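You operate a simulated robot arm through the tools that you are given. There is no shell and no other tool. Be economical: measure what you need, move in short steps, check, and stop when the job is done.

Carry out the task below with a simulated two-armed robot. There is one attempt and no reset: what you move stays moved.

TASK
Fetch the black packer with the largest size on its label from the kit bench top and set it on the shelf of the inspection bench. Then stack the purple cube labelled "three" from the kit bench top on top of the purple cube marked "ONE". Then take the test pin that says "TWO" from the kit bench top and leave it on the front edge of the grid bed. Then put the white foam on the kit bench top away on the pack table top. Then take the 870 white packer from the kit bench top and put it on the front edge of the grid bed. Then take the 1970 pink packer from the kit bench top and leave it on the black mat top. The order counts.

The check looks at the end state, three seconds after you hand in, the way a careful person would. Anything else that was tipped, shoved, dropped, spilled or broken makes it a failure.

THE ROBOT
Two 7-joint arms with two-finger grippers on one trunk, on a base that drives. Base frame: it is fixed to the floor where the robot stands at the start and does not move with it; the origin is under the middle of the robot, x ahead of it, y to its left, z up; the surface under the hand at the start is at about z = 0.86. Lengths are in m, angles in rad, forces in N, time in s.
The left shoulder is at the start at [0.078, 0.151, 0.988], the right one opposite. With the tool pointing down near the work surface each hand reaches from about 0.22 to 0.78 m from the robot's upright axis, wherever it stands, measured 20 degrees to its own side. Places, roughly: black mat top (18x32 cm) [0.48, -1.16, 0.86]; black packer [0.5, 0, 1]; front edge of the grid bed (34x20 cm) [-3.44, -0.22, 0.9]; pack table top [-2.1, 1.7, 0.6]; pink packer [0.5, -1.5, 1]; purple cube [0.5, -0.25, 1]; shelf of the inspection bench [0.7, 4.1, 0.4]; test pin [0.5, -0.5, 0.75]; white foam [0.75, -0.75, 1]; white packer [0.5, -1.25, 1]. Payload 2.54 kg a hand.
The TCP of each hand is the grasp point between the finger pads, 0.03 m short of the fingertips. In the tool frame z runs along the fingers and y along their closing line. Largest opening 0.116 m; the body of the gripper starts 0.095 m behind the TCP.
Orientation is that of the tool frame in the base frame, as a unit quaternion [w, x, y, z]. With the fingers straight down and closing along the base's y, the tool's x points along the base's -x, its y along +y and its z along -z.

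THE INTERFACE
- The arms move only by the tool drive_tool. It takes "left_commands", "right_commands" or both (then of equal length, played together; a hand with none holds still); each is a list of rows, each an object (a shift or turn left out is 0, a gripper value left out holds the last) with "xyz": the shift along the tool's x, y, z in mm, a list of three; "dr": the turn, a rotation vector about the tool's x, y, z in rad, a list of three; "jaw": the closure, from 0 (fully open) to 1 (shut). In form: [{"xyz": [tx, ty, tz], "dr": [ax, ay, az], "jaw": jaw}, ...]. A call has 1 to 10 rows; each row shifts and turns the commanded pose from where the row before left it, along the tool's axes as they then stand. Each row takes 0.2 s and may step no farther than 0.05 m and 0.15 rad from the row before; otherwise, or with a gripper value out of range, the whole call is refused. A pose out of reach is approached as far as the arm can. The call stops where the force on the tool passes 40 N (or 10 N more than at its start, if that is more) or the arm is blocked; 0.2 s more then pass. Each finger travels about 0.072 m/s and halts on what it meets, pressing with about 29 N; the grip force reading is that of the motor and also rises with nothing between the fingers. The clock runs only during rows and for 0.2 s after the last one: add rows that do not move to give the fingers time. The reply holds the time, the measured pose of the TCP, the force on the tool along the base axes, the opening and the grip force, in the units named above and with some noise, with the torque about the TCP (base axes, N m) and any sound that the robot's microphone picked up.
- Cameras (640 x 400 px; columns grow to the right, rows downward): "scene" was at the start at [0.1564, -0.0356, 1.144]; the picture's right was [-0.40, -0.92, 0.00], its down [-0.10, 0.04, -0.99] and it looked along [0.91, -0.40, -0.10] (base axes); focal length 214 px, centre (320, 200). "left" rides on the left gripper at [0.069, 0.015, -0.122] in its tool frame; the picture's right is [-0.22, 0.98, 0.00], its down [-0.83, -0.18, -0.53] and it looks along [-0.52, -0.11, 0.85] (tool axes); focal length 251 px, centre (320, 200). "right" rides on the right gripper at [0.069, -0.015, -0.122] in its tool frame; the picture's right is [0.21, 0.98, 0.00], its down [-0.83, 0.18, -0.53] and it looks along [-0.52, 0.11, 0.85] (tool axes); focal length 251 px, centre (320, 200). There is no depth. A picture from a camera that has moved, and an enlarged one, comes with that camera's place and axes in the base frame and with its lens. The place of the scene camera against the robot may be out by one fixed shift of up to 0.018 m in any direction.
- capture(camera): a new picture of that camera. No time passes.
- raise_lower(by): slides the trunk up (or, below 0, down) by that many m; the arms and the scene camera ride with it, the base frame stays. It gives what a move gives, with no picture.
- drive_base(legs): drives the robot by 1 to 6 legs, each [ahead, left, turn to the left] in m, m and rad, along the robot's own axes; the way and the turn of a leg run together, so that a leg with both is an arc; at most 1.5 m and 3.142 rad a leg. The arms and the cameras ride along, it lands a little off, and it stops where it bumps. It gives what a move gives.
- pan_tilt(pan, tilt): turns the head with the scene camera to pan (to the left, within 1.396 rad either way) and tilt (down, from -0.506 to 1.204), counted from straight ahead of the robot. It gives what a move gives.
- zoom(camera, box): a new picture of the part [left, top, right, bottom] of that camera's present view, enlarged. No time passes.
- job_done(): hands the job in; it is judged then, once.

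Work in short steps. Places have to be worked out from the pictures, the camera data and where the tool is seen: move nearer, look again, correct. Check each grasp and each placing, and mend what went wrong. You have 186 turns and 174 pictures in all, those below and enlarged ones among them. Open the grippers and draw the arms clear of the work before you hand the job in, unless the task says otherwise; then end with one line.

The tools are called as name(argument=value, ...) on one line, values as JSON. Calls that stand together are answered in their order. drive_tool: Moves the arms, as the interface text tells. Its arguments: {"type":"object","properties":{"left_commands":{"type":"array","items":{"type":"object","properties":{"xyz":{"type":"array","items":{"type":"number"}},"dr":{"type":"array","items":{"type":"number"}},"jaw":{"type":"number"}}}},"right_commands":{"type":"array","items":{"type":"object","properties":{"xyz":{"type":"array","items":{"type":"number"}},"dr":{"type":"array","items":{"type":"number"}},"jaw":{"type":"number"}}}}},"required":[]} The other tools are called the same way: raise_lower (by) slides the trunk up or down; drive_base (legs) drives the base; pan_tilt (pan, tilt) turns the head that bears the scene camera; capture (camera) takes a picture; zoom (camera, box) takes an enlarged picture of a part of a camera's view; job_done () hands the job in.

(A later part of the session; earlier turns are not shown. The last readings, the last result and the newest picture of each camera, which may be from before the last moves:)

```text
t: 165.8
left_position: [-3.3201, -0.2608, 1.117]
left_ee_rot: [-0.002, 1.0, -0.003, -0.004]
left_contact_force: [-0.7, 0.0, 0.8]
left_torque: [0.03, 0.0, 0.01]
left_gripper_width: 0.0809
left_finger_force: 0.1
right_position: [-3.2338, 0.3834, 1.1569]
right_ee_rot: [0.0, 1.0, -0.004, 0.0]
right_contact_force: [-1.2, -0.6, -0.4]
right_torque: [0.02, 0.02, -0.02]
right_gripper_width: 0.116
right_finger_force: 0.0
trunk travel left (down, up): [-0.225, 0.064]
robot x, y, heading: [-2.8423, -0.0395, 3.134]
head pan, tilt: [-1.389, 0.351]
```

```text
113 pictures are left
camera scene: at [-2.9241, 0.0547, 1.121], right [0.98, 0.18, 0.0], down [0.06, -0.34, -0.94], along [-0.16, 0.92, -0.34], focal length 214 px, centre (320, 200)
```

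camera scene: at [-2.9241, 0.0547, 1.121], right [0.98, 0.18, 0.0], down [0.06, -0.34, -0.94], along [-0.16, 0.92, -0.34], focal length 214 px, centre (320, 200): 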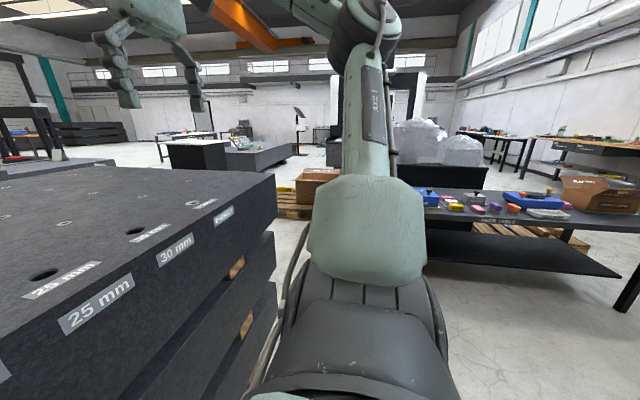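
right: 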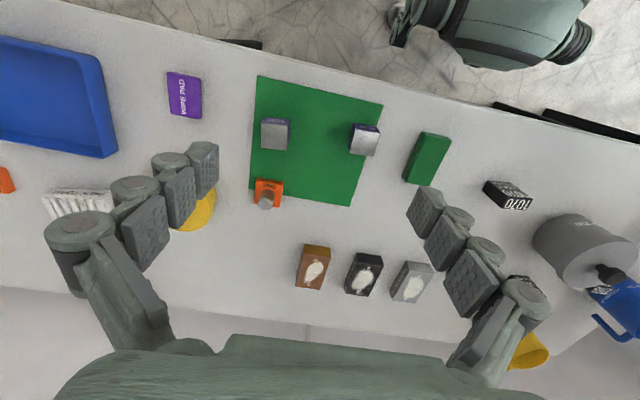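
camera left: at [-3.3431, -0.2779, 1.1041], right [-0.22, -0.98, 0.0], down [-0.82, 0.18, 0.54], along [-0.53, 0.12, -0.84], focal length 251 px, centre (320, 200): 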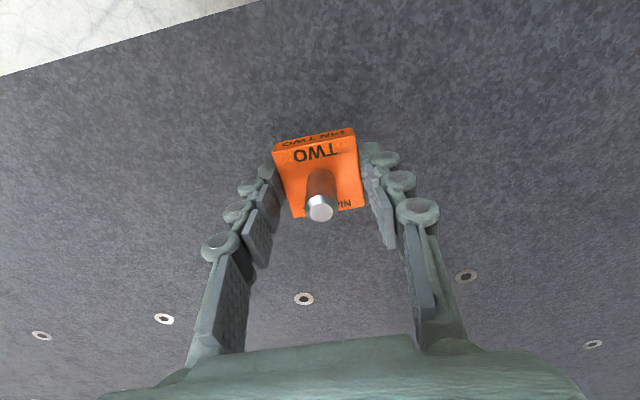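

Pack table noted. Drive back toward the kit bench in front of the foam.

drive_base(legs=[[-0.5, 0, 0], [0, 0, -3.134], [1.2, -0.3, 0], [0.65, -0.2, 0]])

pan_tilt(pan=-0.3, tilt=0.3)

capture(camera="scene")

```text
t: 185.5
left_position: [-0.0027, -0.2174, 1.1177]
left_ee_rot: [0.004, -0.023, 1.0, -0.002]
left_contact_force: [-0.3, -0.4, 0.9]
left_torque: [0.0, 0.02, -0.03]
left_gripper_width: 0.0813
left_finger_force: 0.1
right_position: [-0.054, -0.8621, 1.1579]
right_ee_rot: [0.0, -0.023, 1.0, 0.0]
right_contact_force: [0.1, 0.3, -0.4]
right_torque: [0.0, 0.0, 0.01]
right_gripper_width: 0.116
right_finger_force: 0.0
trunk travel left (down, up): [-0.225, 0.064]
robot x, y, heading: [-0.466, -0.4604, 0.048]
head pan, tilt: [-1.389, 0.351]
```

```text
t: 186.8
left_position: [-0.0025, -0.2167, 1.1167]
left_ee_rot: [0.003, -0.024, 1.0, -0.002]
left_contact_force: [0.4, -0.1, -0.5]
left_torque: [0.01, 0.02, -0.01]
left_gripper_width: 0.0811
left_finger_force: 0.0
right_position: [-0.0542, -0.8635, 1.1568]
right_ee_rot: [0.0, -0.024, 1.0, 0.0]
right_contact_force: [1.5, 0.9, -0.2]
right_torque: [0.01, 0.0, 0.0]
right_gripper_width: 0.1158
right_finger_force: 0.0
trunk travel left (down, up): [-0.225, 0.064]
robot x, y, heading: [-0.4695, -0.4646, 0.05]
head pan, tilt: [-0.3, 0.3]
```

```text
112 pictures are left
camera scene: at [-0.3037, -0.4817, 1.1258], right [-0.25, -0.97, 0.0], down [-0.29, 0.07, -0.96], along [0.92, -0.24, -0.3], focal length 214 px, centre (320, 200)
```

scene: 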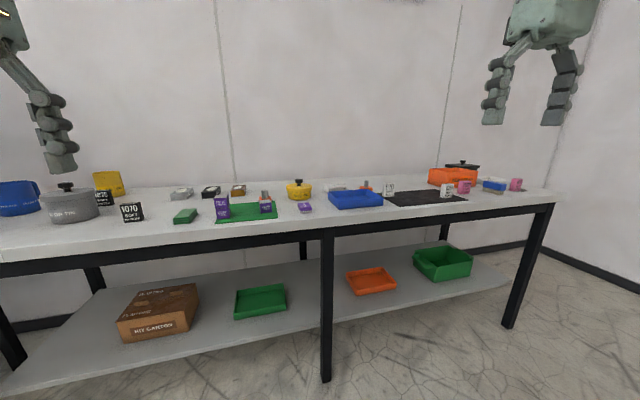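

drive_base(legs=[[0, -0.1, -0.05], [0.46, 0, 0]])

drive_tool(right_commands=[{"xyz": [-30, 35, 0]}, {"xyz": [-30, 35, 0]}, {"xyz": [-30, 35, 0]}, {"xyz": [-30, 20, 0]}, {}])

capture(camera="right")

```text
t: 190.8
left_position: [0.4636, -0.3476, 1.1168]
left_ee_rot: [0.004, 0.005, 1.0, -0.002]
left_contact_force: [-0.2, 0.4, -0.2]
left_torque: [0.02, 0.02, 0.03]
left_gripper_width: 0.0812
left_finger_force: 0.1
right_position: [0.3743, -0.9902, 1.1571]
right_ee_rot: [0.0, 0.007, 1.0, 0.0]
right_contact_force: [0.5, 0.4, 0.6]
right_torque: [-0.01, -0.01, -0.01]
right_gripper_width: 0.116
right_finger_force: 0.1
trunk travel left (down, up): [-0.225, 0.064]
robot x, y, heading: [-0.0131, -0.5685, -0.014]
head pan, tilt: [-0.3, 0.3]
```

```text
t: 192.0
left_position: [0.4627, -0.3479, 1.1171]
left_ee_rot: [0.004, 0.005, 1.0, -0.002]
left_contact_force: [0.1, 0.5, 0.9]
left_torque: [-0.01, 0.0, -0.02]
left_gripper_width: 0.0811
left_finger_force: 0.0
right_position: [0.4958, -0.8674, 1.1582]
right_ee_rot: [0.0, 0.006, 1.0, 0.0]
right_contact_force: [0.2, -0.6, 0.6]
right_torque: [0.0, -0.03, -0.02]
right_gripper_width: 0.1158
right_finger_force: 0.0
trunk travel left (down, up): [-0.225, 0.064]
robot x, y, heading: [-0.0139, -0.57, -0.011]
head pan, tilt: [-0.3, 0.3]
```

```text
111 pictures are left
camera right: at [0.4251, -0.8823, 1.2803], right [-0.2, 0.98, 0.0], down [0.83, 0.17, 0.54], along [0.52, 0.11, -0.84], focal length 251 px, centre (320, 200)
```

right: 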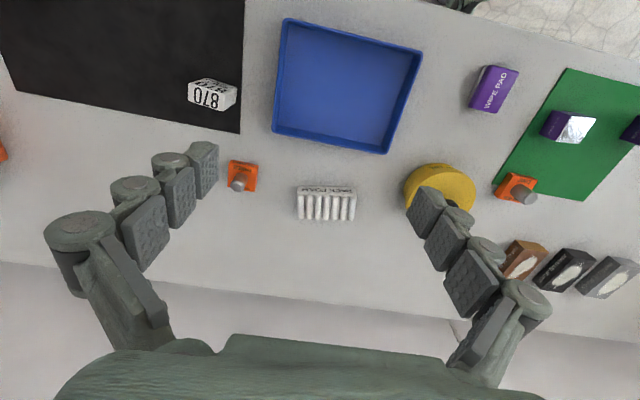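

zoom(camera="right", box=[240, 140, 420, 250])

```text
3.56 times, centred on (330, 195) of right
camera zoom: at [0.4251, -0.8823, 1.2803], right [-0.2, 0.98, 0.0], down [0.83, 0.17, 0.54], along [0.52, 0.11, -0.84], focal length 894 px, centre (284, 218)
```

zoom: 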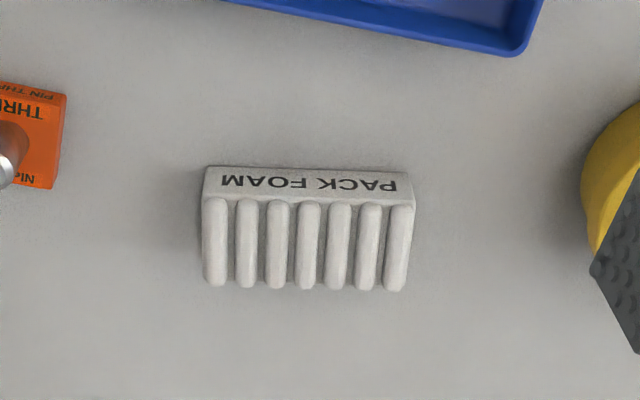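

Foam ~108×54×33 mm, centre ≈ (0.680, −0.816), turned ~+10°. I need to close across the 54 mm, so rotate the right tool by +1.4 rad about its z.

drive_tool(right_commands=[{"dr": [0, 0, 0.14]}, {"dr": [0, 0, 0.14]}, {"dr": [0, 0, 0.14]}, {"dr": [0, 0, 0.14]}, {"dr": [0, 0, 0.14]}, {"dr": [0, 0, 0.14]}, {"dr": [0, 0, 0.14]}, {"dr": [0, 0, 0.14]}, {"dr": [0, 0, 0.14]}, {"dr": [0, 0, 0.14]}])

capture(camera="right")

```text
t: 194.2
left_position: [0.4639, -0.3479, 1.1157]
left_ee_rot: [0.003, 0.004, 1.0, -0.002]
left_contact_force: [-0.6, -0.5, -0.8]
left_torque: [-0.02, -0.01, -0.05]
left_gripper_width: 0.0812
left_finger_force: 0.2
right_position: [0.4944, -0.8667, 1.157]
right_ee_rot: [0.0, 0.651, 0.759, 0.001]
right_contact_force: [0.1, 0.6, -0.9]
right_torque: [0.01, 0.03, 0.03]
right_gripper_width: 0.116
right_finger_force: 0.0
trunk travel left (down, up): [-0.225, 0.064]
robot x, y, heading: [-0.0113, -0.5657, -0.011]
head pan, tilt: [-0.3, 0.3]
```

```text
109 pictures are left
camera right: at [0.469, -0.8015, 1.2795], right [0.93, 0.36, 0.0], down [0.31, -0.79, 0.53], along [0.2, -0.5, -0.85], focal length 251 px, centre (320, 200)
```

right: 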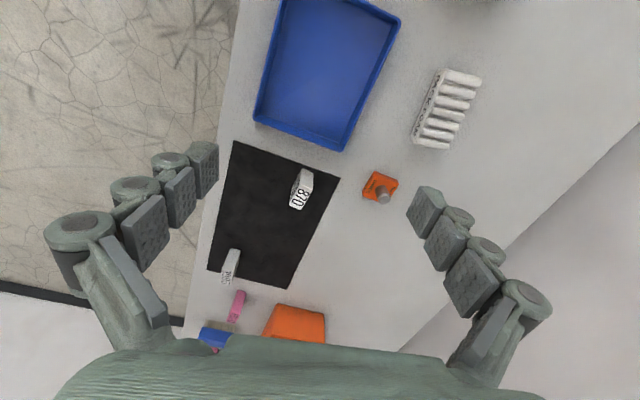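

drive_tool(right_commands=[{"xyz": [0, 0, 50]}, {"xyz": [0, 0, 50]}, {"xyz": [0, 0, 40]}, {"xyz": [5.5, 47.8, 0]}, {"xyz": [5.5, 47.8, 0]}, {"xyz": [5.5, 47.8, 0]}, {"xyz": [5.5, 47.8, 0]}, {}])

capture(camera="right")

```text
t: 196.0
left_position: [0.4636, -0.3478, 1.1167]
left_ee_rot: [0.003, 0.005, 1.0, -0.001]
left_contact_force: [-0.9, -0.2, 0.0]
left_torque: [-0.01, -0.05, 0.01]
left_gripper_width: 0.0813
left_finger_force: 0.0
right_position: [0.6207, -0.8349, 1.0176]
right_ee_rot: [0.001, 0.648, 0.762, -0.001]
right_contact_force: [0.1, 1.2, 0.8]
right_torque: [-0.04, -0.04, 0.01]
right_gripper_width: 0.1156
right_finger_force: 0.1
right hand out of reach, approached as far as the arm can: row 6, 7
trunk travel left (down, up): [-0.225, 0.064]
robot x, y, heading: [-0.0125, -0.5638, -0.01]
head pan, tilt: [-0.3, 0.3]
```

```text
108 pictures are left
camera right: at [0.5927, -0.7697, 1.1402], right [0.93, 0.37, 0.0], down [0.31, -0.79, 0.54], along [0.2, -0.5, -0.84], focal length 251 px, centre (320, 200)
```

right: 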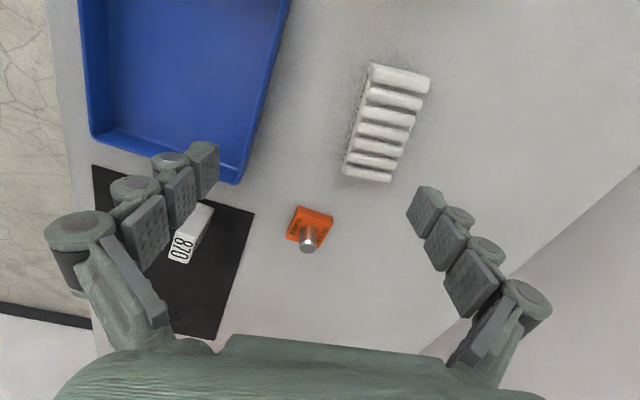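

Reach limit hit; drive base forward 0.06 m.

drive_base(legs=[[0.065, 0.01, 0.01]])

capture(camera="right")

```text
t: 197.0
left_position: [0.5263, -0.3336, 1.116]
left_ee_rot: [0.003, 0.002, 1.0, -0.002]
left_contact_force: [0.4, -0.4, -0.1]
left_torque: [0.02, 0.06, -0.04]
left_gripper_width: 0.0811
left_finger_force: 0.0
right_position: [0.6875, -0.8189, 1.0176]
right_ee_rot: [0.002, 0.644, 0.765, 0.002]
right_contact_force: [0.4, 0.4, -0.9]
right_torque: [-0.02, 0.04, -0.01]
right_gripper_width: 0.1159
right_finger_force: 0.1
trunk travel left (down, up): [-0.225, 0.064]
robot x, y, heading: [0.0512, -0.5551, -0.002]
head pan, tilt: [-0.3, 0.3]
```

```text
107 pictures are left
camera right: at [0.6591, -0.7545, 1.1396], right [0.93, 0.38, 0.0], down [0.32, -0.78, 0.54], along [0.2, -0.5, -0.84], focal length 251 px, centre (320, 200)
```

right: 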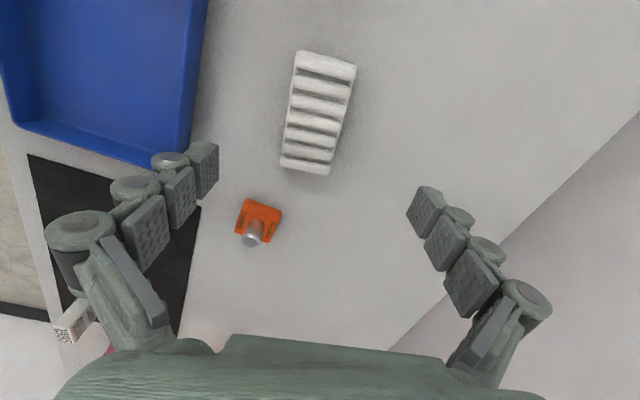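

Foam at (0.679, −0.812), angle matches the tool. Adjust and descend, then close.

drive_tool(right_commands=[{"xyz": [6, -8, 30], "jaw": 0.18}, {"xyz": [0, 0, 45]}, {"xyz": [0, 0, 35]}, {}])

capture(camera="right")

```text
t: 198.0
left_position: [0.5258, -0.3333, 1.1174]
left_ee_rot: [0.003, 0.001, 1.0, -0.002]
left_contact_force: [0.2, -0.1, -0.3]
left_torque: [0.02, 0.0, 0.05]
left_gripper_width: 0.081
left_finger_force: 0.1
right_position: [0.6772, -0.8145, 0.9082]
right_ee_rot: [0.001, 0.645, 0.764, 0.001]
right_contact_force: [-0.5, 0.5, 0.0]
right_torque: [0.03, -0.04, -0.03]
right_gripper_width: 0.0948
right_finger_force: 0.2
trunk travel left (down, up): [-0.225, 0.064]
robot x, y, heading: [0.0532, -0.5549, -0.007]
head pan, tilt: [-0.3, 0.3]
```

```text
106 pictures are left
camera right: at [0.6498, -0.7503, 1.0302], right [0.93, 0.38, 0.0], down [0.32, -0.78, 0.54], along [0.2, -0.5, -0.84], focal length 251 px, centre (320, 200)
```

right: 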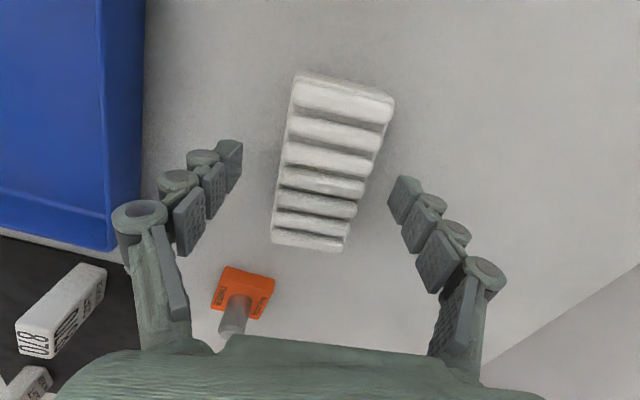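

drive_tool(right_commands=[{"xyz": [5, 0, 13]}, {"jaw": 1}, {"jaw": 1}, {"jaw": 1}, {"jaw": 1}])

drive_tool(right_commands=[{"xyz": [0, 0, -40]}, {"xyz": [0, 0, -50]}, {"xyz": [0, 0, -50]}, {"xyz": [0, 0, -50]}, {"xyz": [0, -45, 0]}, {"xyz": [0, -45, 0]}, {"xyz": [0, -45, 0]}, {"xyz": [0, -45, 0]}])

capture(camera="right")

```text
t: 199.2
left_position: [0.5252, -0.3345, 1.1165]
left_ee_rot: [0.003, 0.001, 1.0, -0.001]
left_contact_force: [-0.3, -0.7, -0.4]
left_torque: [-0.01, -0.02, -0.01]
left_gripper_width: 0.0813
left_finger_force: 0.1
right_position: [0.6757, -0.8095, 0.8968]
right_ee_rot: [0.001, 0.644, 0.765, 0.0]
right_contact_force: [0.7, -0.5, 1.2]
right_torque: [0.01, -0.01, 0.0]
right_gripper_width: 0.0533
right_finger_force: 29.1
trunk travel left (down, up): [-0.225, 0.064]
robot x, y, heading: [0.0493, -0.557, -0.001]
head pan, tilt: [-0.3, 0.3]
```

```text
t: 201.0
left_position: [0.5253, -0.3337, 1.1179]
left_ee_rot: [0.004, 0.001, 1.0, -0.001]
left_contact_force: [-1.4, 0.3, -0.7]
left_torque: [0.01, -0.01, 0.0]
left_gripper_width: 0.0813
left_finger_force: 0.1
right_position: [0.4797, -0.8473, 1.072]
right_ee_rot: [0.001, 0.644, 0.765, 0.001]
right_contact_force: [-0.5, 0.2, -0.8]
right_torque: [-0.01, -0.04, 0.01]
right_gripper_width: 0.0533
right_finger_force: 28.7
right hand out of reach, approached as far as the arm can: row 4
trunk travel left (down, up): [-0.225, 0.064]
robot x, y, heading: [0.0456, -0.5608, -0.006]
head pan, tilt: [-0.3, 0.3]
```

```text
105 pictures are left
camera right: at [0.4517, -0.7823, 1.1943], right [0.93, 0.38, 0.0], down [0.32, -0.78, 0.54], along [0.2, -0.49, -0.84], focal length 251 px, centre (320, 200)
```

right: 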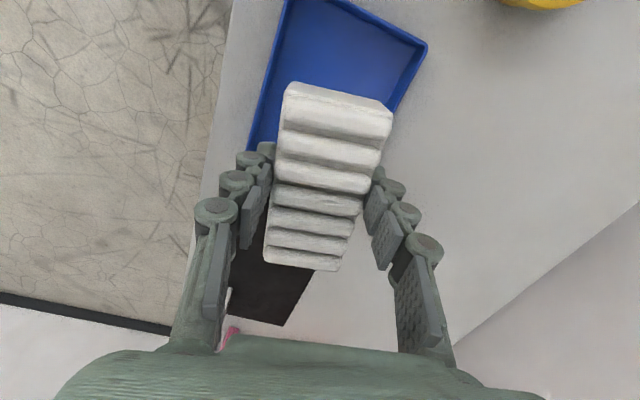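

Foam held. Drive off toward the pack table, facing +y, and look.

drive_base(legs=[[-0.5, 0, 0], [0, 0, 1.575], [0.3, 1.3, 0], [0.35, 0.4, 0]])

pan_tilt(pan=0.0, tilt=0.45)

capture(camera="scene")

```text
t: 224.2
left_position: [-2.3564, 0.6023, 1.118]
left_ee_rot: [0.004, -0.698, 0.716, 0.002]
left_contact_force: [0.0, -0.4, -0.4]
left_torque: [0.0, 0.01, 0.01]
left_gripper_width: 0.0813
left_finger_force: 0.0
right_position: [-1.8446, 0.5466, 1.0726]
right_ee_rot: [0.002, -0.074, 0.997, 0.001]
right_contact_force: [0.3, 0.5, -0.2]
right_torque: [0.03, -0.01, 0.0]
right_gripper_width: 0.0532
right_finger_force: 29.0
trunk travel left (down, up): [-0.225, 0.064]
robot x, y, heading: [-2.1475, 0.1241, 1.542]
head pan, tilt: [-0.3, 0.3]
```

```text
t: 225.0
left_position: [-2.3553, 0.6024, 1.1179]
left_ee_rot: [0.004, -0.698, 0.716, 0.001]
left_contact_force: [-0.2, -0.6, 0.0]
left_torque: [0.02, 0.0, -0.01]
left_gripper_width: 0.0816
left_finger_force: 0.0
right_position: [-1.8436, 0.5447, 1.0733]
right_ee_rot: [0.001, -0.074, 0.997, 0.001]
right_contact_force: [0.4, 0.2, 0.4]
right_torque: [-0.01, -0.01, -0.03]
right_gripper_width: 0.0535
right_finger_force: 28.1
trunk travel left (down, up): [-0.225, 0.064]
robot x, y, heading: [-2.1444, 0.1252, 1.543]
head pan, tilt: [0.0, 0.45]
```

```text
104 pictures are left
camera scene: at [-2.1361, 0.2831, 1.1119], right [1.0, -0.03, 0.0], down [-0.01, -0.43, -0.9], along [0.02, 0.9, -0.43], focal length 214 px, centre (320, 200)
```

scene: 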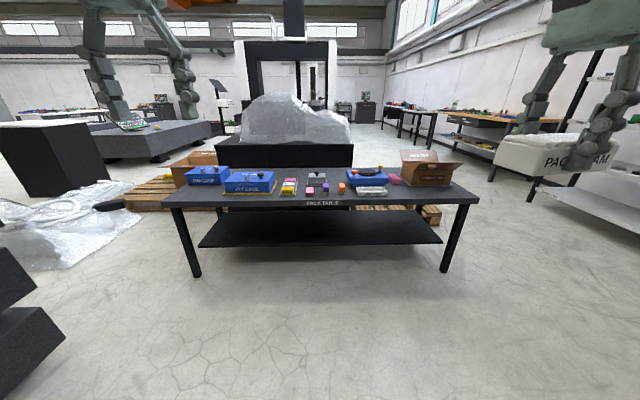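

zoom(camera="scene", box=[150, 140, 490, 220])

drive_base(legs=[[0.45, 0, 0.028]])

capture(camera="scene")

```text
1.88 times, centred on (320, 180) of scene
camera zoom: at [-2.1361, 0.2831, 1.1119], right [1.0, -0.03, 0.0], down [-0.01, -0.43, -0.9], along [0.02, 0.9, -0.43], focal length 404 px, centre (320, 238)
```

zoom: 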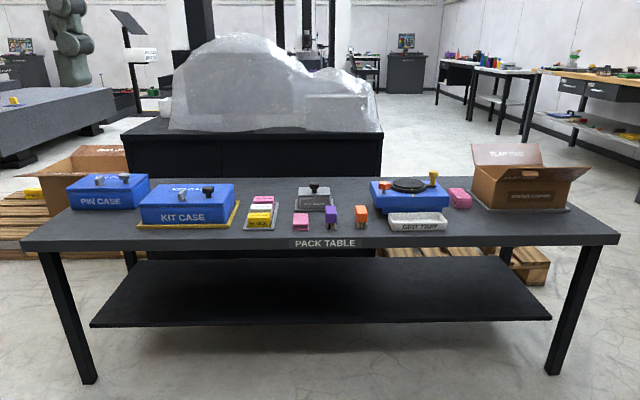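

```text
t: 227.7
left_position: [-2.3668, 1.038, 1.1165]
left_ee_rot: [-0.003, 0.71, -0.704, 0.0]
left_contact_force: [-0.4, -0.3, 0.5]
left_torque: [-0.01, 0.03, 0.03]
left_gripper_width: 0.0814
left_finger_force: 0.0
right_position: [-1.8541, 0.9983, 1.0716]
right_ee_rot: [0.001, -0.091, 0.996, 0.001]
right_contact_force: [-0.9, 0.1, -0.1]
right_torque: [-0.02, -0.01, 0.03]
right_gripper_width: 0.0534
right_finger_force: 28.6
trunk travel left (down, up): [-0.225, 0.064]
robot x, y, heading: [-2.1382, 0.566, 1.576]
head pan, tilt: [0.0, 0.45]
```

```text
102 pictures are left
camera scene: at [-2.1374, 0.7258, 1.1118], right [1.0, 0.01, 0.0], down [0.0, -0.44, -0.9], along [-0.01, 0.9, -0.44], focal length 214 px, centre (320, 200)
```

scene: 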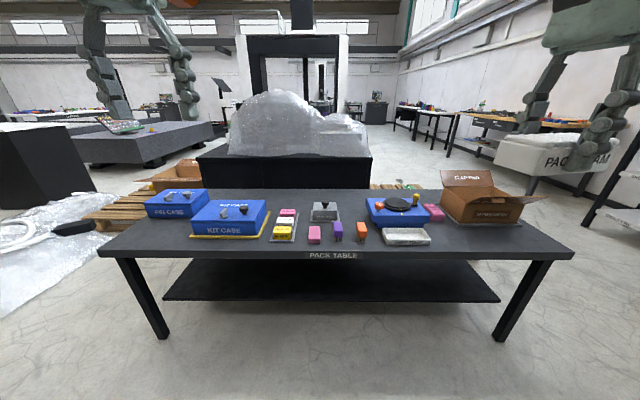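

Free spot on the table's front-left corner (~x −2.95..−2.74, y 1.37..1.57). Shift left and lower the trunk, then look again.

drive_base(legs=[[0.1, 0.6, -0.005]])

raise_lower(by=-0.2)

capture(camera="scene")

capture(camera="right")

```text
t: 233.9
left_position: [-2.9635, 1.1378, 1.1168]
left_ee_rot: [-0.004, 0.707, -0.707, 0.0]
left_contact_force: [0.2, 0.2, -0.2]
left_torque: [0.01, 0.0, 0.03]
left_gripper_width: 0.0813
left_finger_force: 0.2
right_position: [-2.4512, 1.0925, 1.0728]
right_ee_rot: [0.0, -0.087, 0.996, 0.001]
right_contact_force: [1.2, -0.5, 0.0]
right_torque: [0.01, -0.01, 0.0]
right_gripper_width: 0.0532
right_finger_force: 28.5
trunk travel left (down, up): [-0.225, 0.064]
robot x, y, heading: [-2.7424, 0.6606, 1.568]
head pan, tilt: [0.0, 0.45]
```

```text
t: 236.1
left_position: [-2.964, 1.1374, 0.9164]
left_ee_rot: [-0.004, 0.708, -0.707, -0.001]
left_contact_force: [1.0, -0.8, -0.8]
left_torque: [-0.01, -0.02, 0.0]
left_gripper_width: 0.0813
left_finger_force: 0.0
right_position: [-2.4506, 1.0933, 0.873]
right_ee_rot: [0.0, -0.086, 0.996, 0.001]
right_contact_force: [0.4, -0.1, -0.6]
right_torque: [-0.01, -0.05, -0.02]
right_gripper_width: 0.0531
right_finger_force: 29.0
trunk travel left (down, up): [-0.025, 0.264]
robot x, y, heading: [-2.7457, 0.6627, 1.571]
head pan, tilt: [0.0, 0.45]
```

```text
101 pictures are left
camera scene: at [-2.7365, 0.8235, 0.9119], right [1.0, 0.0, 0.0], down [0.0, -0.44, -0.9], along [0.0, 0.9, -0.44], focal length 214 px, centre (320, 200)
```

scene: 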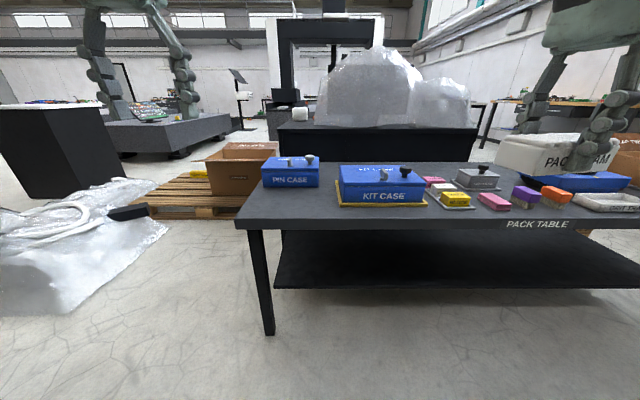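

```text
100 pictures are left
camera right: at [-2.5173, 1.0653, 0.9945], right [-0.38, 0.93, 0.0], down [0.78, 0.32, 0.54], along [0.5, 0.21, -0.84], focal length 251 px, centre (320, 200)
```

right: 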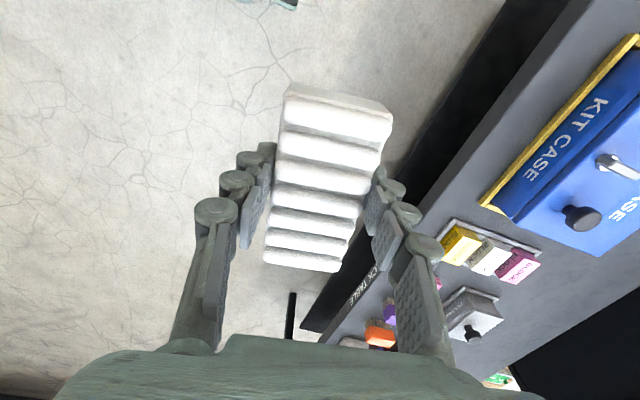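

Free corner confirmed: centre ≈ (−2.83, 1.43). Move forward 0.25 m, and tuck the left hand away.

drive_tool(left_commands=[{"xyz": [25, 30, -25]}, {"xyz": [25, 30, -25]}, {"xyz": [25, 30, -25]}, {"xyz": [25, 30, -25]}])

drive_base(legs=[[0.25, 0, 0]])

drive_tool(right_commands=[{"xyz": [45.5, 19, 0]}, {"xyz": [45.5, 19, 0]}, {"xyz": [45.5, 19, 0]}, {"xyz": [45.5, 19, 0]}, {"xyz": [45.5, 19, 0]}, {"xyz": [45.5, 19, 0]}, {"xyz": [45.5, 19, 0]}, {"xyz": [45.5, 19, 0]}, {}])

capture(camera="scene")

capture(camera="right")

```text
t: 237.1
left_position: [-3.0596, 1.0828, 0.9782]
left_ee_rot: [0.005, -0.707, 0.707, 0.001]
left_contact_force: [0.0, 0.1, -0.2]
left_torque: [0.0, 0.0, -0.02]
left_gripper_width: 0.0812
left_finger_force: 0.1
left hand out of reach, approached as far as the arm can: row 3, 4
right_position: [-2.4512, 1.0936, 0.8718]
right_ee_rot: [0.0, -0.086, 0.996, 0.002]
right_contact_force: [-0.7, -0.8, 0.6]
right_torque: [-0.01, 0.01, -0.02]
right_gripper_width: 0.0534
right_finger_force: 28.8
trunk travel left (down, up): [-0.025, 0.264]
robot x, y, heading: [-2.7407, 0.663, 1.57]
head pan, tilt: [0.0, 0.45]
```

```text
t: 238.9
left_position: [-3.0591, 1.3319, 0.9788]
left_ee_rot: [0.005, -0.707, 0.708, 0.002]
left_contact_force: [-0.4, -0.3, -0.1]
left_torque: [0.01, 0.03, -0.03]
left_gripper_width: 0.081
left_finger_force: 0.1
right_position: [-2.4502, 1.3402, 0.8714]
right_ee_rot: [0.0, -0.087, 0.996, 0.001]
right_contact_force: [-0.2, 0.3, 0.0]
right_torque: [-0.01, 0.02, -0.02]
right_gripper_width: 0.0534
right_finger_force: 29.4
trunk travel left (down, up): [-0.025, 0.264]
robot x, y, heading: [-2.7433, 0.9083, 1.569]
head pan, tilt: [0.0, 0.45]
```

```text
t: 240.9
left_position: [-3.0596, 1.3316, 0.9787]
left_ee_rot: [0.005, -0.707, 0.708, 0.001]
left_contact_force: [0.2, 0.3, -1.2]
left_torque: [0.03, 0.01, 0.0]
left_gripper_width: 0.0811
left_finger_force: 0.0
right_position: [-2.6422, 1.359, 0.8513]
right_ee_rot: [0.001, -0.087, 0.996, 0.002]
right_contact_force: [-0.5, -0.7, 0.2]
right_torque: [-0.04, -0.02, 0.0]
right_gripper_width: 0.0534
right_finger_force: 28.5
right hand out of reach, approached as far as the arm can: row 4, 5, 6, 7, 8
trunk travel left (down, up): [-0.025, 0.264]
robot x, y, heading: [-2.737, 0.9093, 1.566]
head pan, tilt: [0.0, 0.45]
```

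```text
99 pictures are left
camera scene: at [-2.7361, 1.0711, 0.9118], right [1.0, 0.0, 0.0], down [0.0, -0.44, -0.9], along [0.0, 0.9, -0.44], focal length 214 px, centre (320, 200)
```

scene: 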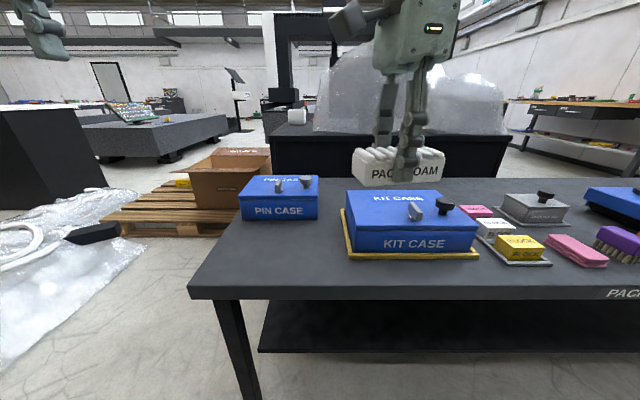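

```text
98 pictures are left
camera right: at [-2.708, 1.3314, 0.9741], right [-0.38, 0.93, 0.0], down [0.78, 0.32, 0.54], along [0.5, 0.21, -0.84], focal length 251 px, centre (320, 200)
```

right: 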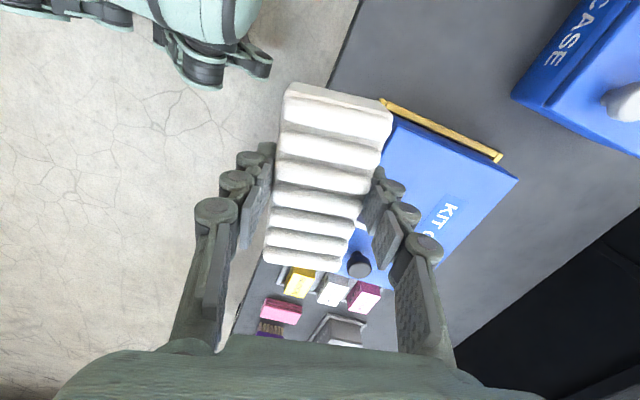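

The arm can't reach across in this posture; turn the base left 0.45 rad so the hand swings over the free corner.

drive_base(legs=[[0, 0, 0.45]])

capture(camera="scene")

capture(camera="right")

```text
t: 242.7
left_position: [-3.2122, 1.1482, 0.9797]
left_ee_rot: [-0.005, 0.849, -0.528, -0.003]
left_contact_force: [0.1, 1.1, -0.1]
left_torque: [-0.01, -0.01, 0.02]
left_gripper_width: 0.081
left_finger_force: 0.1
right_position: [-2.849, 1.3565, 0.8523]
right_ee_rot: [0.0, -0.31, 0.951, 0.002]
right_contact_force: [0.4, 0.0, -1.1]
right_torque: [-0.01, -0.01, 0.0]
right_gripper_width: 0.0535
right_finger_force: 28.9
trunk travel left (down, up): [-0.025, 0.264]
robot x, y, heading: [-2.7433, 0.9088, 2.027]
head pan, tilt: [0.0, 0.45]
```

```text
97 pictures are left
camera scene: at [-2.8067, 1.0548, 0.9118], right [0.9, 0.44, 0.0], down [0.19, -0.39, -0.9], along [-0.4, 0.81, -0.44], focal length 214 px, centre (320, 200)
```

scene: 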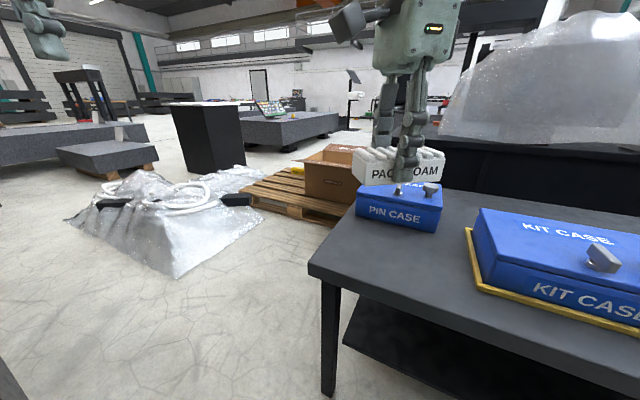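

```text
96 pictures are left
camera right: at [-2.8974, 1.303, 0.9741], right [-0.75, 0.66, 0.0], down [0.56, 0.63, 0.54], along [0.35, 0.4, -0.84], focal length 251 px, centre (320, 200)
```

right: 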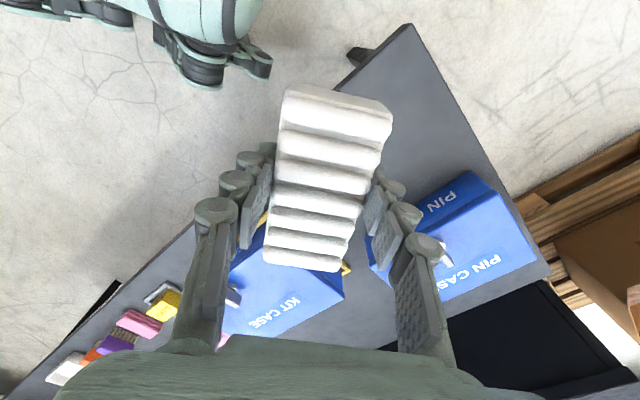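

Table corner at (−2.98, 1.355), PIN CASE front y≈1.57, KIT mat left x≈−2.69. Move to (−2.835, 1.455) and lower partly.

drive_tool(right_commands=[{"xyz": [-34.5, 35.7, 0]}, {"xyz": [-34.5, 35.7, 0]}, {"xyz": [0, 0, 45]}, {"xyz": [0, 0, 45]}, {"xyz": [0, 0, 40]}, {}])

capture(camera="scene")

capture(camera="right")

```text
t: 244.1
left_position: [-3.2126, 1.1489, 0.9783]
left_ee_rot: [-0.004, 0.849, -0.528, -0.003]
left_contact_force: [-0.1, 0.3, 1.3]
left_torque: [0.0, 0.02, 0.01]
left_gripper_width: 0.0813
left_finger_force: 0.0
right_position: [-2.8358, 1.4532, 0.7236]
right_ee_rot: [0.0, -0.31, 0.951, 0.002]
right_contact_force: [-0.2, -0.8, -0.7]
right_torque: [-0.02, 0.01, -0.03]
right_gripper_width: 0.0533
right_finger_force: 29.0
trunk travel left (down, up): [-0.025, 0.264]
robot x, y, heading: [-2.7411, 0.9104, 2.026]
head pan, tilt: [0.0, 0.45]
```

```text
95 pictures are left
camera scene: at [-2.8066, 1.0549, 0.9118], right [0.9, 0.44, 0.0], down [0.19, -0.39, -0.9], along [-0.4, 0.81, -0.44], focal length 214 px, centre (320, 200)
```

scene: 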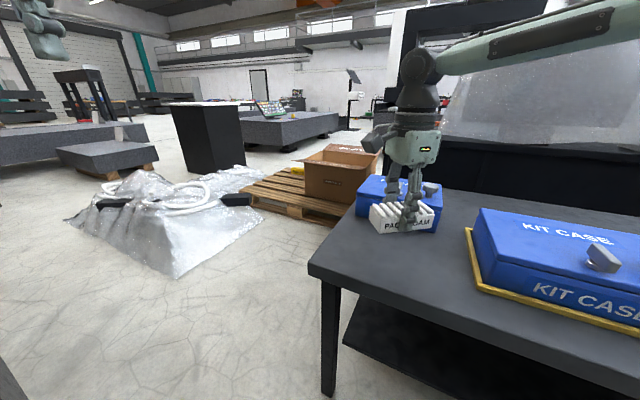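

```text
94 pictures are left
camera right: at [-2.8834, 1.3998, 0.845], right [-0.75, 0.66, 0.0], down [0.56, 0.63, 0.54], along [0.35, 0.4, -0.84], focal length 251 px, centre (320, 200)
```

right: 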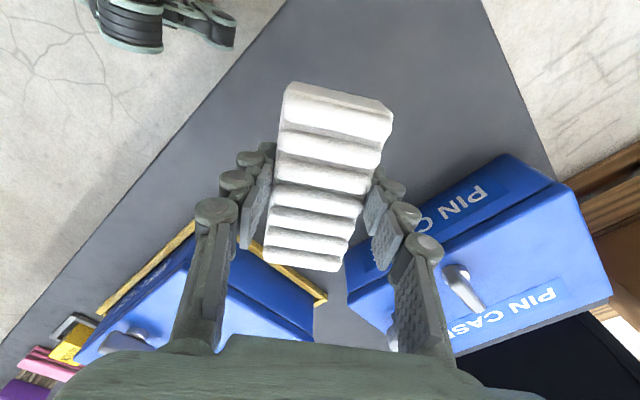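

Clear. Shift 10 mm toward me and lower until contact.

drive_tool(right_commands=[{"xyz": [6, -8, 35]}, {"xyz": [0, 0, 30]}, {"xyz": [0, 0, 5]}, {"xyz": [0, 0, 4]}, {"xyz": [0, 0, 4]}, {"xyz": [0, 0, 4]}, {"xyz": [0, 0, 4]}, {"xyz": [0, 0, 4]}, {}])

zoom(camera="scene", box=[300, 120, 480, 280])

```text
t: 246.1
left_position: [-3.2129, 1.1465, 0.98]
left_ee_rot: [-0.004, 0.849, -0.529, -0.003]
left_contact_force: [-0.1, -0.1, 0.1]
left_torque: [0.01, 0.0, 0.01]
left_gripper_width: 0.0808
left_finger_force: 0.1
right_position: [-2.8371, 1.4458, 0.6349]
right_ee_rot: [-0.001, -0.31, 0.951, 0.003]
right_contact_force: [1.9, -0.4, 18.7]
right_torque: [-0.57, 0.08, 0.01]
right_gripper_width: 0.0534
right_finger_force: 28.9
trunk travel left (down, up): [-0.025, 0.264]
robot x, y, heading: [-2.742, 0.9116, 2.026]
head pan, tilt: [0.0, 0.45]
```

```text
2.50 times, centred on (390, 200) of scene
camera zoom: at [-2.8063, 1.0539, 0.9124], right [0.9, 0.44, 0.0], down [0.19, -0.39, -0.9], along [-0.4, 0.81, -0.43], focal length 536 px, centre (145, 200)
```

zoom: 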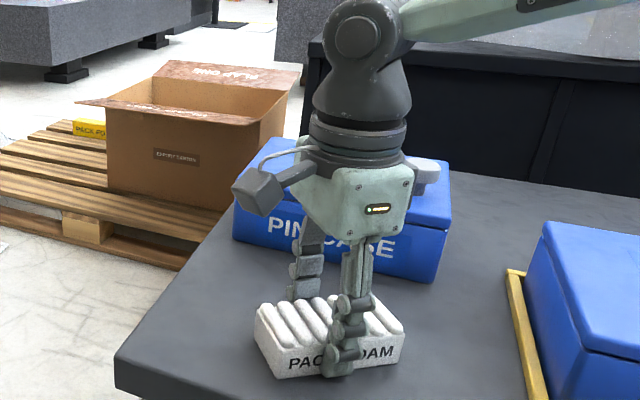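

Foam rests on the table. Release gently and rise.

drive_tool(right_commands=[{"jaw": 0.36}, {"jaw": 0.36}, {"jaw": 0.36}, {"xyz": [0, 0, -40]}, {"xyz": [0, 0, -50]}, {"xyz": [0, 0, -50]}, {"xyz": [0, 0, -50]}])

capture(camera="scene")

```text
t: 247.7
left_position: [-3.2128, 1.1471, 0.9778]
left_ee_rot: [-0.005, 0.849, -0.529, -0.002]
left_contact_force: [0.5, 0.1, 0.2]
left_torque: [-0.02, -0.01, -0.04]
left_gripper_width: 0.0812
left_finger_force: 0.1
right_position: [-2.834, 1.4441, 0.8239]
right_ee_rot: [0.0, -0.309, 0.951, 0.001]
right_contact_force: [0.2, 0.1, -0.4]
right_torque: [0.01, -0.02, -0.02]
right_gripper_width: 0.0742
right_finger_force: 0.0
trunk travel left (down, up): [-0.025, 0.264]
robot x, y, heading: [-2.7406, 0.9072, 2.028]
head pan, tilt: [0.0, 0.45]
```

```text
92 pictures are left
camera scene: at [-2.8067, 1.0549, 0.9118], right [0.9, 0.44, 0.0], down [0.19, -0.39, -0.9], along [-0.4, 0.81, -0.44], focal length 214 px, centre (320, 200)
```

scene: 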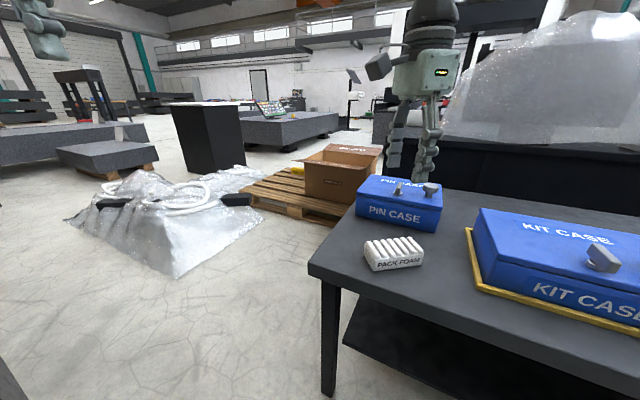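

Foam placed. Raise trunk, back away, straighten the right tool and drive to the kit bench's right part.

raise_lower(by=0.2)

drive_base(legs=[[-0.5, 0, 0], [0, 0, -2.03]])

drive_tool(right_commands=[{"xyz": [0, -20, -10], "dr": [0, 0, -0.14]}, {"xyz": [0, -20, -10], "dr": [0, 0, -0.14]}, {"xyz": [0, -20, -10], "dr": [0, 0, -0.14]}, {"xyz": [0, -20, -10], "dr": [0, 0, -0.14]}, {"dr": [0, 0, -0.14]}, {"dr": [0, 0, -0.14]}, {"dr": [0, 0, -0.14]}, {"dr": [0, 0, -0.14]}, {"dr": [0, 0, -0.14]}, {"dr": [0, 0, -0.14]}])

drive_base(legs=[[1.1, -0.65, 0], [0.85, -0.65, 0]])

pan_tilt(pan=-0.3, tilt=0.3)

capture(camera="scene")

```text
t: 249.8
left_position: [-3.2124, 1.1474, 1.1788]
left_ee_rot: [-0.005, 0.849, -0.528, -0.003]
left_contact_force: [0.6, 0.0, -0.2]
left_torque: [-0.01, -0.01, 0.0]
left_gripper_width: 0.0814
left_finger_force: 0.1
right_position: [-2.8362, 1.444, 1.0222]
right_ee_rot: [0.0, -0.309, 0.951, 0.002]
right_contact_force: [-0.4, 0.7, -0.2]
right_torque: [-0.01, -0.02, -0.02]
right_gripper_width: 0.0743
right_finger_force: 0.0
trunk travel left (down, up): [-0.225, 0.064]
robot x, y, heading: [-2.7439, 0.9114, 2.029]
head pan, tilt: [0.0, 0.45]
```

```text
t: 257.7
left_position: [-2.1092, 0.7934, 1.1776]
left_ee_rot: [0.004, -0.015, 1.0, -0.002]
left_contact_force: [0.0, -0.8, -1.4]
left_torque: [-0.02, 0.02, -0.02]
left_gripper_width: 0.0813
left_finger_force: 0.1
right_position: [-1.9938, 0.3271, 1.0234]
right_ee_rot: [0.002, 0.632, 0.775, 0.001]
right_contact_force: [0.3, -0.5, 0.5]
right_torque: [-0.03, -0.01, -0.01]
right_gripper_width: 0.0741
right_finger_force: 0.0
trunk travel left (down, up): [-0.225, 0.064]
robot x, y, heading: [-2.5245, 0.4619, 0.03]
head pan, tilt: [0.0, 0.45]
```

```text
t: 259.9
left_position: [-2.108, 0.7936, 1.1792]
left_ee_rot: [0.005, -0.015, 1.0, -0.002]
left_contact_force: [-0.6, -1.0, -0.2]
left_torque: [0.02, -0.02, 0.01]
left_gripper_width: 0.0814
left_finger_force: 0.1
right_position: [-2.066, 0.295, 1.0632]
right_ee_rot: [0.002, -0.017, 1.0, -0.001]
right_contact_force: [-0.3, 0.0, -1.0]
right_torque: [-0.01, -0.02, -0.02]
right_gripper_width: 0.0742
right_finger_force: 0.0
trunk travel left (down, up): [-0.225, 0.064]
robot x, y, heading: [-2.5203, 0.4613, 0.031]
head pan, tilt: [0.0, 0.45]
```

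```text
t: 272.9
left_position: [-0.122, -0.4176, 1.1788]
left_ee_rot: [0.004, -0.024, 1.0, -0.002]
left_contact_force: [-0.3, 0.0, 0.7]
left_torque: [0.01, 0.07, -0.01]
left_gripper_width: 0.0814
left_finger_force: 0.1
right_position: [-0.0704, -0.9161, 1.0636]
right_ee_rot: [0.001, -0.025, 1.0, -0.001]
right_contact_force: [-0.4, 0.3, 0.7]
right_torque: [-0.05, 0.0, -0.01]
right_gripper_width: 0.0743
right_finger_force: 0.1
trunk travel left (down, up): [-0.225, 0.064]
robot x, y, heading: [-0.5283, -0.7601, 0.049]
head pan, tilt: [0.0, 0.45]
```

```text
t: 273.7
left_position: [-0.1221, -0.4193, 1.1787]
left_ee_rot: [0.005, -0.024, 1.0, -0.002]
left_contact_force: [-0.3, 0.0, 1.1]
left_torque: [-0.03, -0.01, -0.03]
left_gripper_width: 0.0812
left_finger_force: 0.0
right_position: [-0.0698, -0.9156, 1.0634]
right_ee_rot: [0.002, -0.025, 1.0, -0.002]
right_contact_force: [-1.2, 0.2, 0.8]
right_torque: [-0.05, -0.02, 0.02]
right_gripper_width: 0.0742
right_finger_force: 0.0
trunk travel left (down, up): [-0.225, 0.064]
robot x, y, heading: [-0.5279, -0.7617, 0.043]
head pan, tilt: [-0.3, 0.3]
```

```text
91 pictures are left
camera scene: at [-0.3646, -0.7771, 1.1257], right [-0.25, -0.97, 0.0], down [-0.29, 0.07, -0.96], along [0.93, -0.24, -0.3], focal length 214 px, centre (320, 200)
```

scene: 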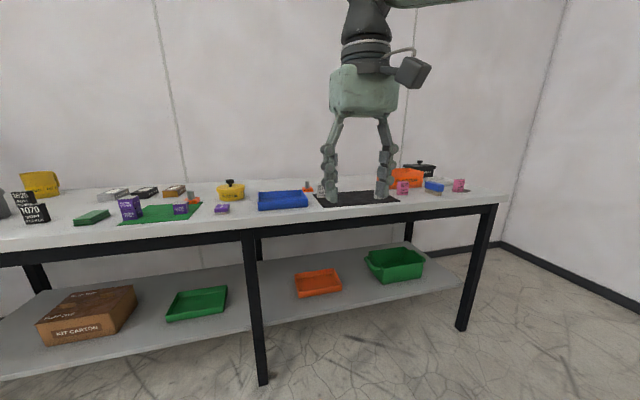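

Use the left hand for 870. Raise the right hand a bit, drive to about (−0.02, −1.22).

drive_tool(right_commands=[{"xyz": [40, 0, -25]}, {"xyz": [40, 0, -25]}, {"xyz": [0, 0, -25]}])

drive_base(legs=[[0, -0.46, -0.045], [0.5, 0, 0]])

capture(camera="left")

capture(camera="scene")

```text
t: 274.5
left_position: [-0.1226, -0.4184, 1.1786]
left_ee_rot: [0.005, -0.025, 1.0, -0.003]
left_contact_force: [0.7, 0.2, -0.1]
left_torque: [-0.02, 0.01, -0.01]
left_gripper_width: 0.0812
left_finger_force: 0.0
right_position: [-0.1489, -0.9191, 1.1359]
right_ee_rot: [0.001, -0.025, 1.0, -0.001]
right_contact_force: [-0.5, -0.3, -0.3]
right_torque: [0.01, -0.04, -0.03]
right_gripper_width: 0.0746
right_finger_force: 0.0
trunk travel left (down, up): [-0.225, 0.064]
robot x, y, heading: [-0.5274, -0.7612, 0.05]
head pan, tilt: [-0.3, 0.3]
```

```text
t: 282.0
left_position: [0.4002, -0.8965, 1.1796]
left_ee_rot: [0.005, -0.004, 1.0, -0.003]
left_contact_force: [-0.9, 0.3, -0.3]
left_torque: [0.01, -0.02, -0.06]
left_gripper_width: 0.0814
left_finger_force: 0.1
right_position: [0.3523, -1.3956, 1.1365]
right_ee_rot: [0.002, -0.005, 1.0, -0.001]
right_contact_force: [0.6, 0.0, -0.4]
right_torque: [0.06, 0.01, 0.04]
right_gripper_width: 0.0739
right_finger_force: 0.0
trunk travel left (down, up): [-0.225, 0.064]
robot x, y, heading: [-0.0172, -1.2218, 0.01]
head pan, tilt: [-0.3, 0.3]
```

```text
90 pictures are left
camera left: at [0.3303, -0.8795, 1.2999], right [0.21, 0.98, 0.0], down [0.82, -0.17, 0.54], along [0.53, -0.11, -0.84], focal length 251 px, centre (320, 200)
```

left: 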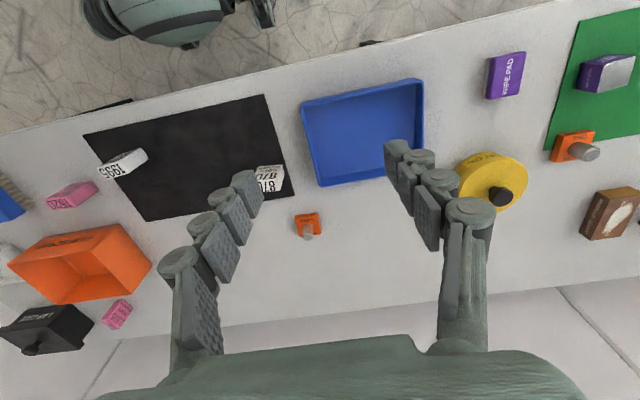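

```text
89 pictures are left
camera scene: at [0.1432, -1.2439, 1.1257], right [-0.29, -0.96, 0.0], down [-0.28, 0.09, -0.96], along [0.91, -0.28, -0.3], focal length 214 px, centre (320, 200)
```

scene: 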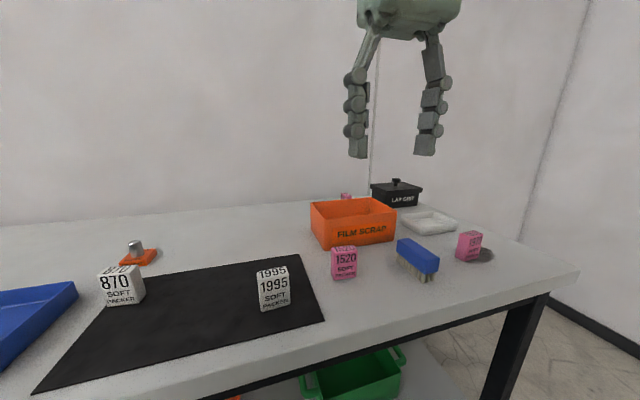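

drive_tool(left_commands=[{"xyz": [-10, -35, 10], "jaw": 0}, {"xyz": [-10, -35, 10]}, {"xyz": [-10, -35, 10]}, {"xyz": [0, -25, 10]}, {}])

capture(camera="left")

zoom(camera="left", box=[230, 60, 430, 185])

```text
t: 283.2
left_position: [0.432, -1.0255, 1.1406]
left_ee_rot: [0.005, -0.004, 1.0, -0.001]
left_contact_force: [-0.3, 0.3, -0.3]
left_torque: [-0.01, 0.0, 0.0]
left_gripper_width: 0.1157
left_finger_force: 0.0
right_position: [0.3522, -1.3953, 1.1357]
right_ee_rot: [0.001, -0.005, 1.0, 0.0]
right_contact_force: [-0.5, -0.3, -0.5]
right_torque: [-0.01, 0.0, -0.04]
right_gripper_width: 0.0745
right_finger_force: 0.1
trunk travel left (down, up): [-0.225, 0.064]
robot x, y, heading: [-0.0158, -1.2153, 0.006]
head pan, tilt: [-0.3, 0.3]
```

```text
88 pictures are left
camera left: at [0.3614, -1.0091, 1.2618], right [0.21, 0.98, 0.0], down [0.82, -0.17, 0.54], along [0.53, -0.11, -0.84], focal length 251 px, centre (320, 200)
```

left: 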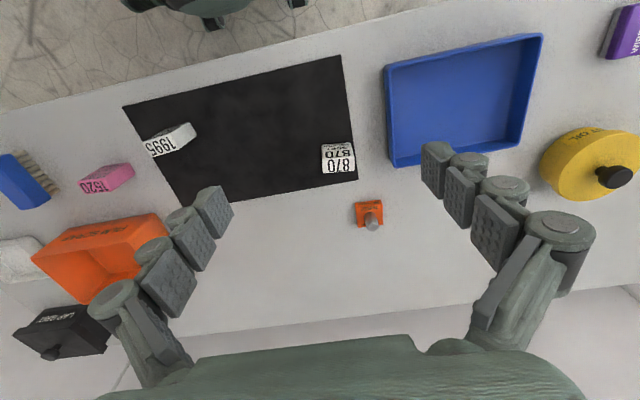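

```text
3.20 times, centred on (330, 122) of left
camera zoom: at [0.3614, -1.0091, 1.2618], right [0.21, 0.98, 0.0], down [0.82, -0.17, 0.54], along [0.53, -0.11, -0.84], focal length 805 px, centre (288, 448)
```

zoom: 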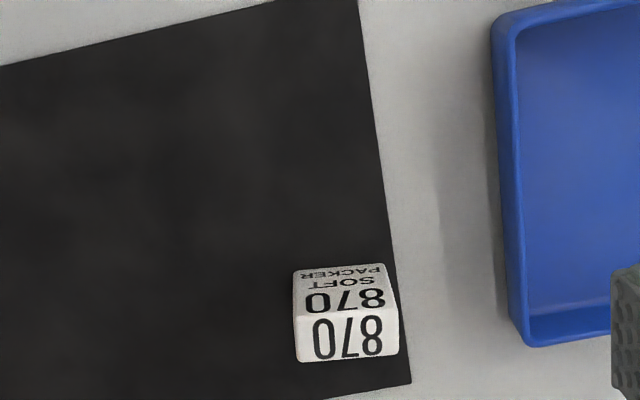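

870 centre ≈ (0.524, −1.0145), 47×25×54 mm, rotated ~−6°. Rotate tool 0.1, move above and descend part way.

drive_tool(left_commands=[{"dr": [0, 0, 0.1], "jaw": 0.25}, {"xyz": [-45, 10, 0]}, {"xyz": [-45, 10, 0]}, {"xyz": [0, 0, 50]}, {"xyz": [0, 0, 50]}, {"xyz": [0, 0, 50]}, {"xyz": [0, 0, 40]}, {}])

capture(camera="left")

```text
t: 285.0
left_position: [0.5227, -1.0132, 0.9526]
left_ee_rot: [0.005, 0.045, 0.999, -0.002]
left_contact_force: [0.2, 0.0, 0.3]
left_torque: [0.0, 0.0, 0.0]
left_gripper_width: 0.0871
left_finger_force: 0.1
right_position: [0.3522, -1.3956, 1.136]
right_ee_rot: [0.002, -0.004, 1.0, -0.001]
right_contact_force: [0.2, -0.3, 0.1]
right_torque: [-0.01, 0.01, 0.01]
right_gripper_width: 0.0743
right_finger_force: 0.0
trunk travel left (down, up): [-0.225, 0.064]
robot x, y, heading: [-0.0191, -1.218, 0.005]
head pan, tilt: [-0.3, 0.3]
```

```text
86 pictures are left
camera left: at [0.4561, -0.9905, 1.073], right [0.3, 0.95, 0.0], down [0.8, -0.25, 0.54], along [0.52, -0.17, -0.84], focal length 251 px, centre (320, 200)
```

left: 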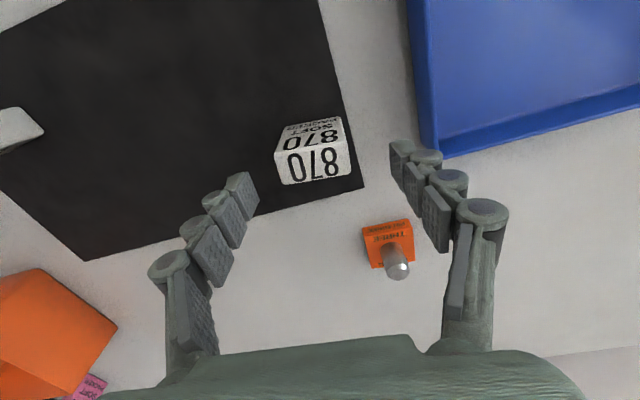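

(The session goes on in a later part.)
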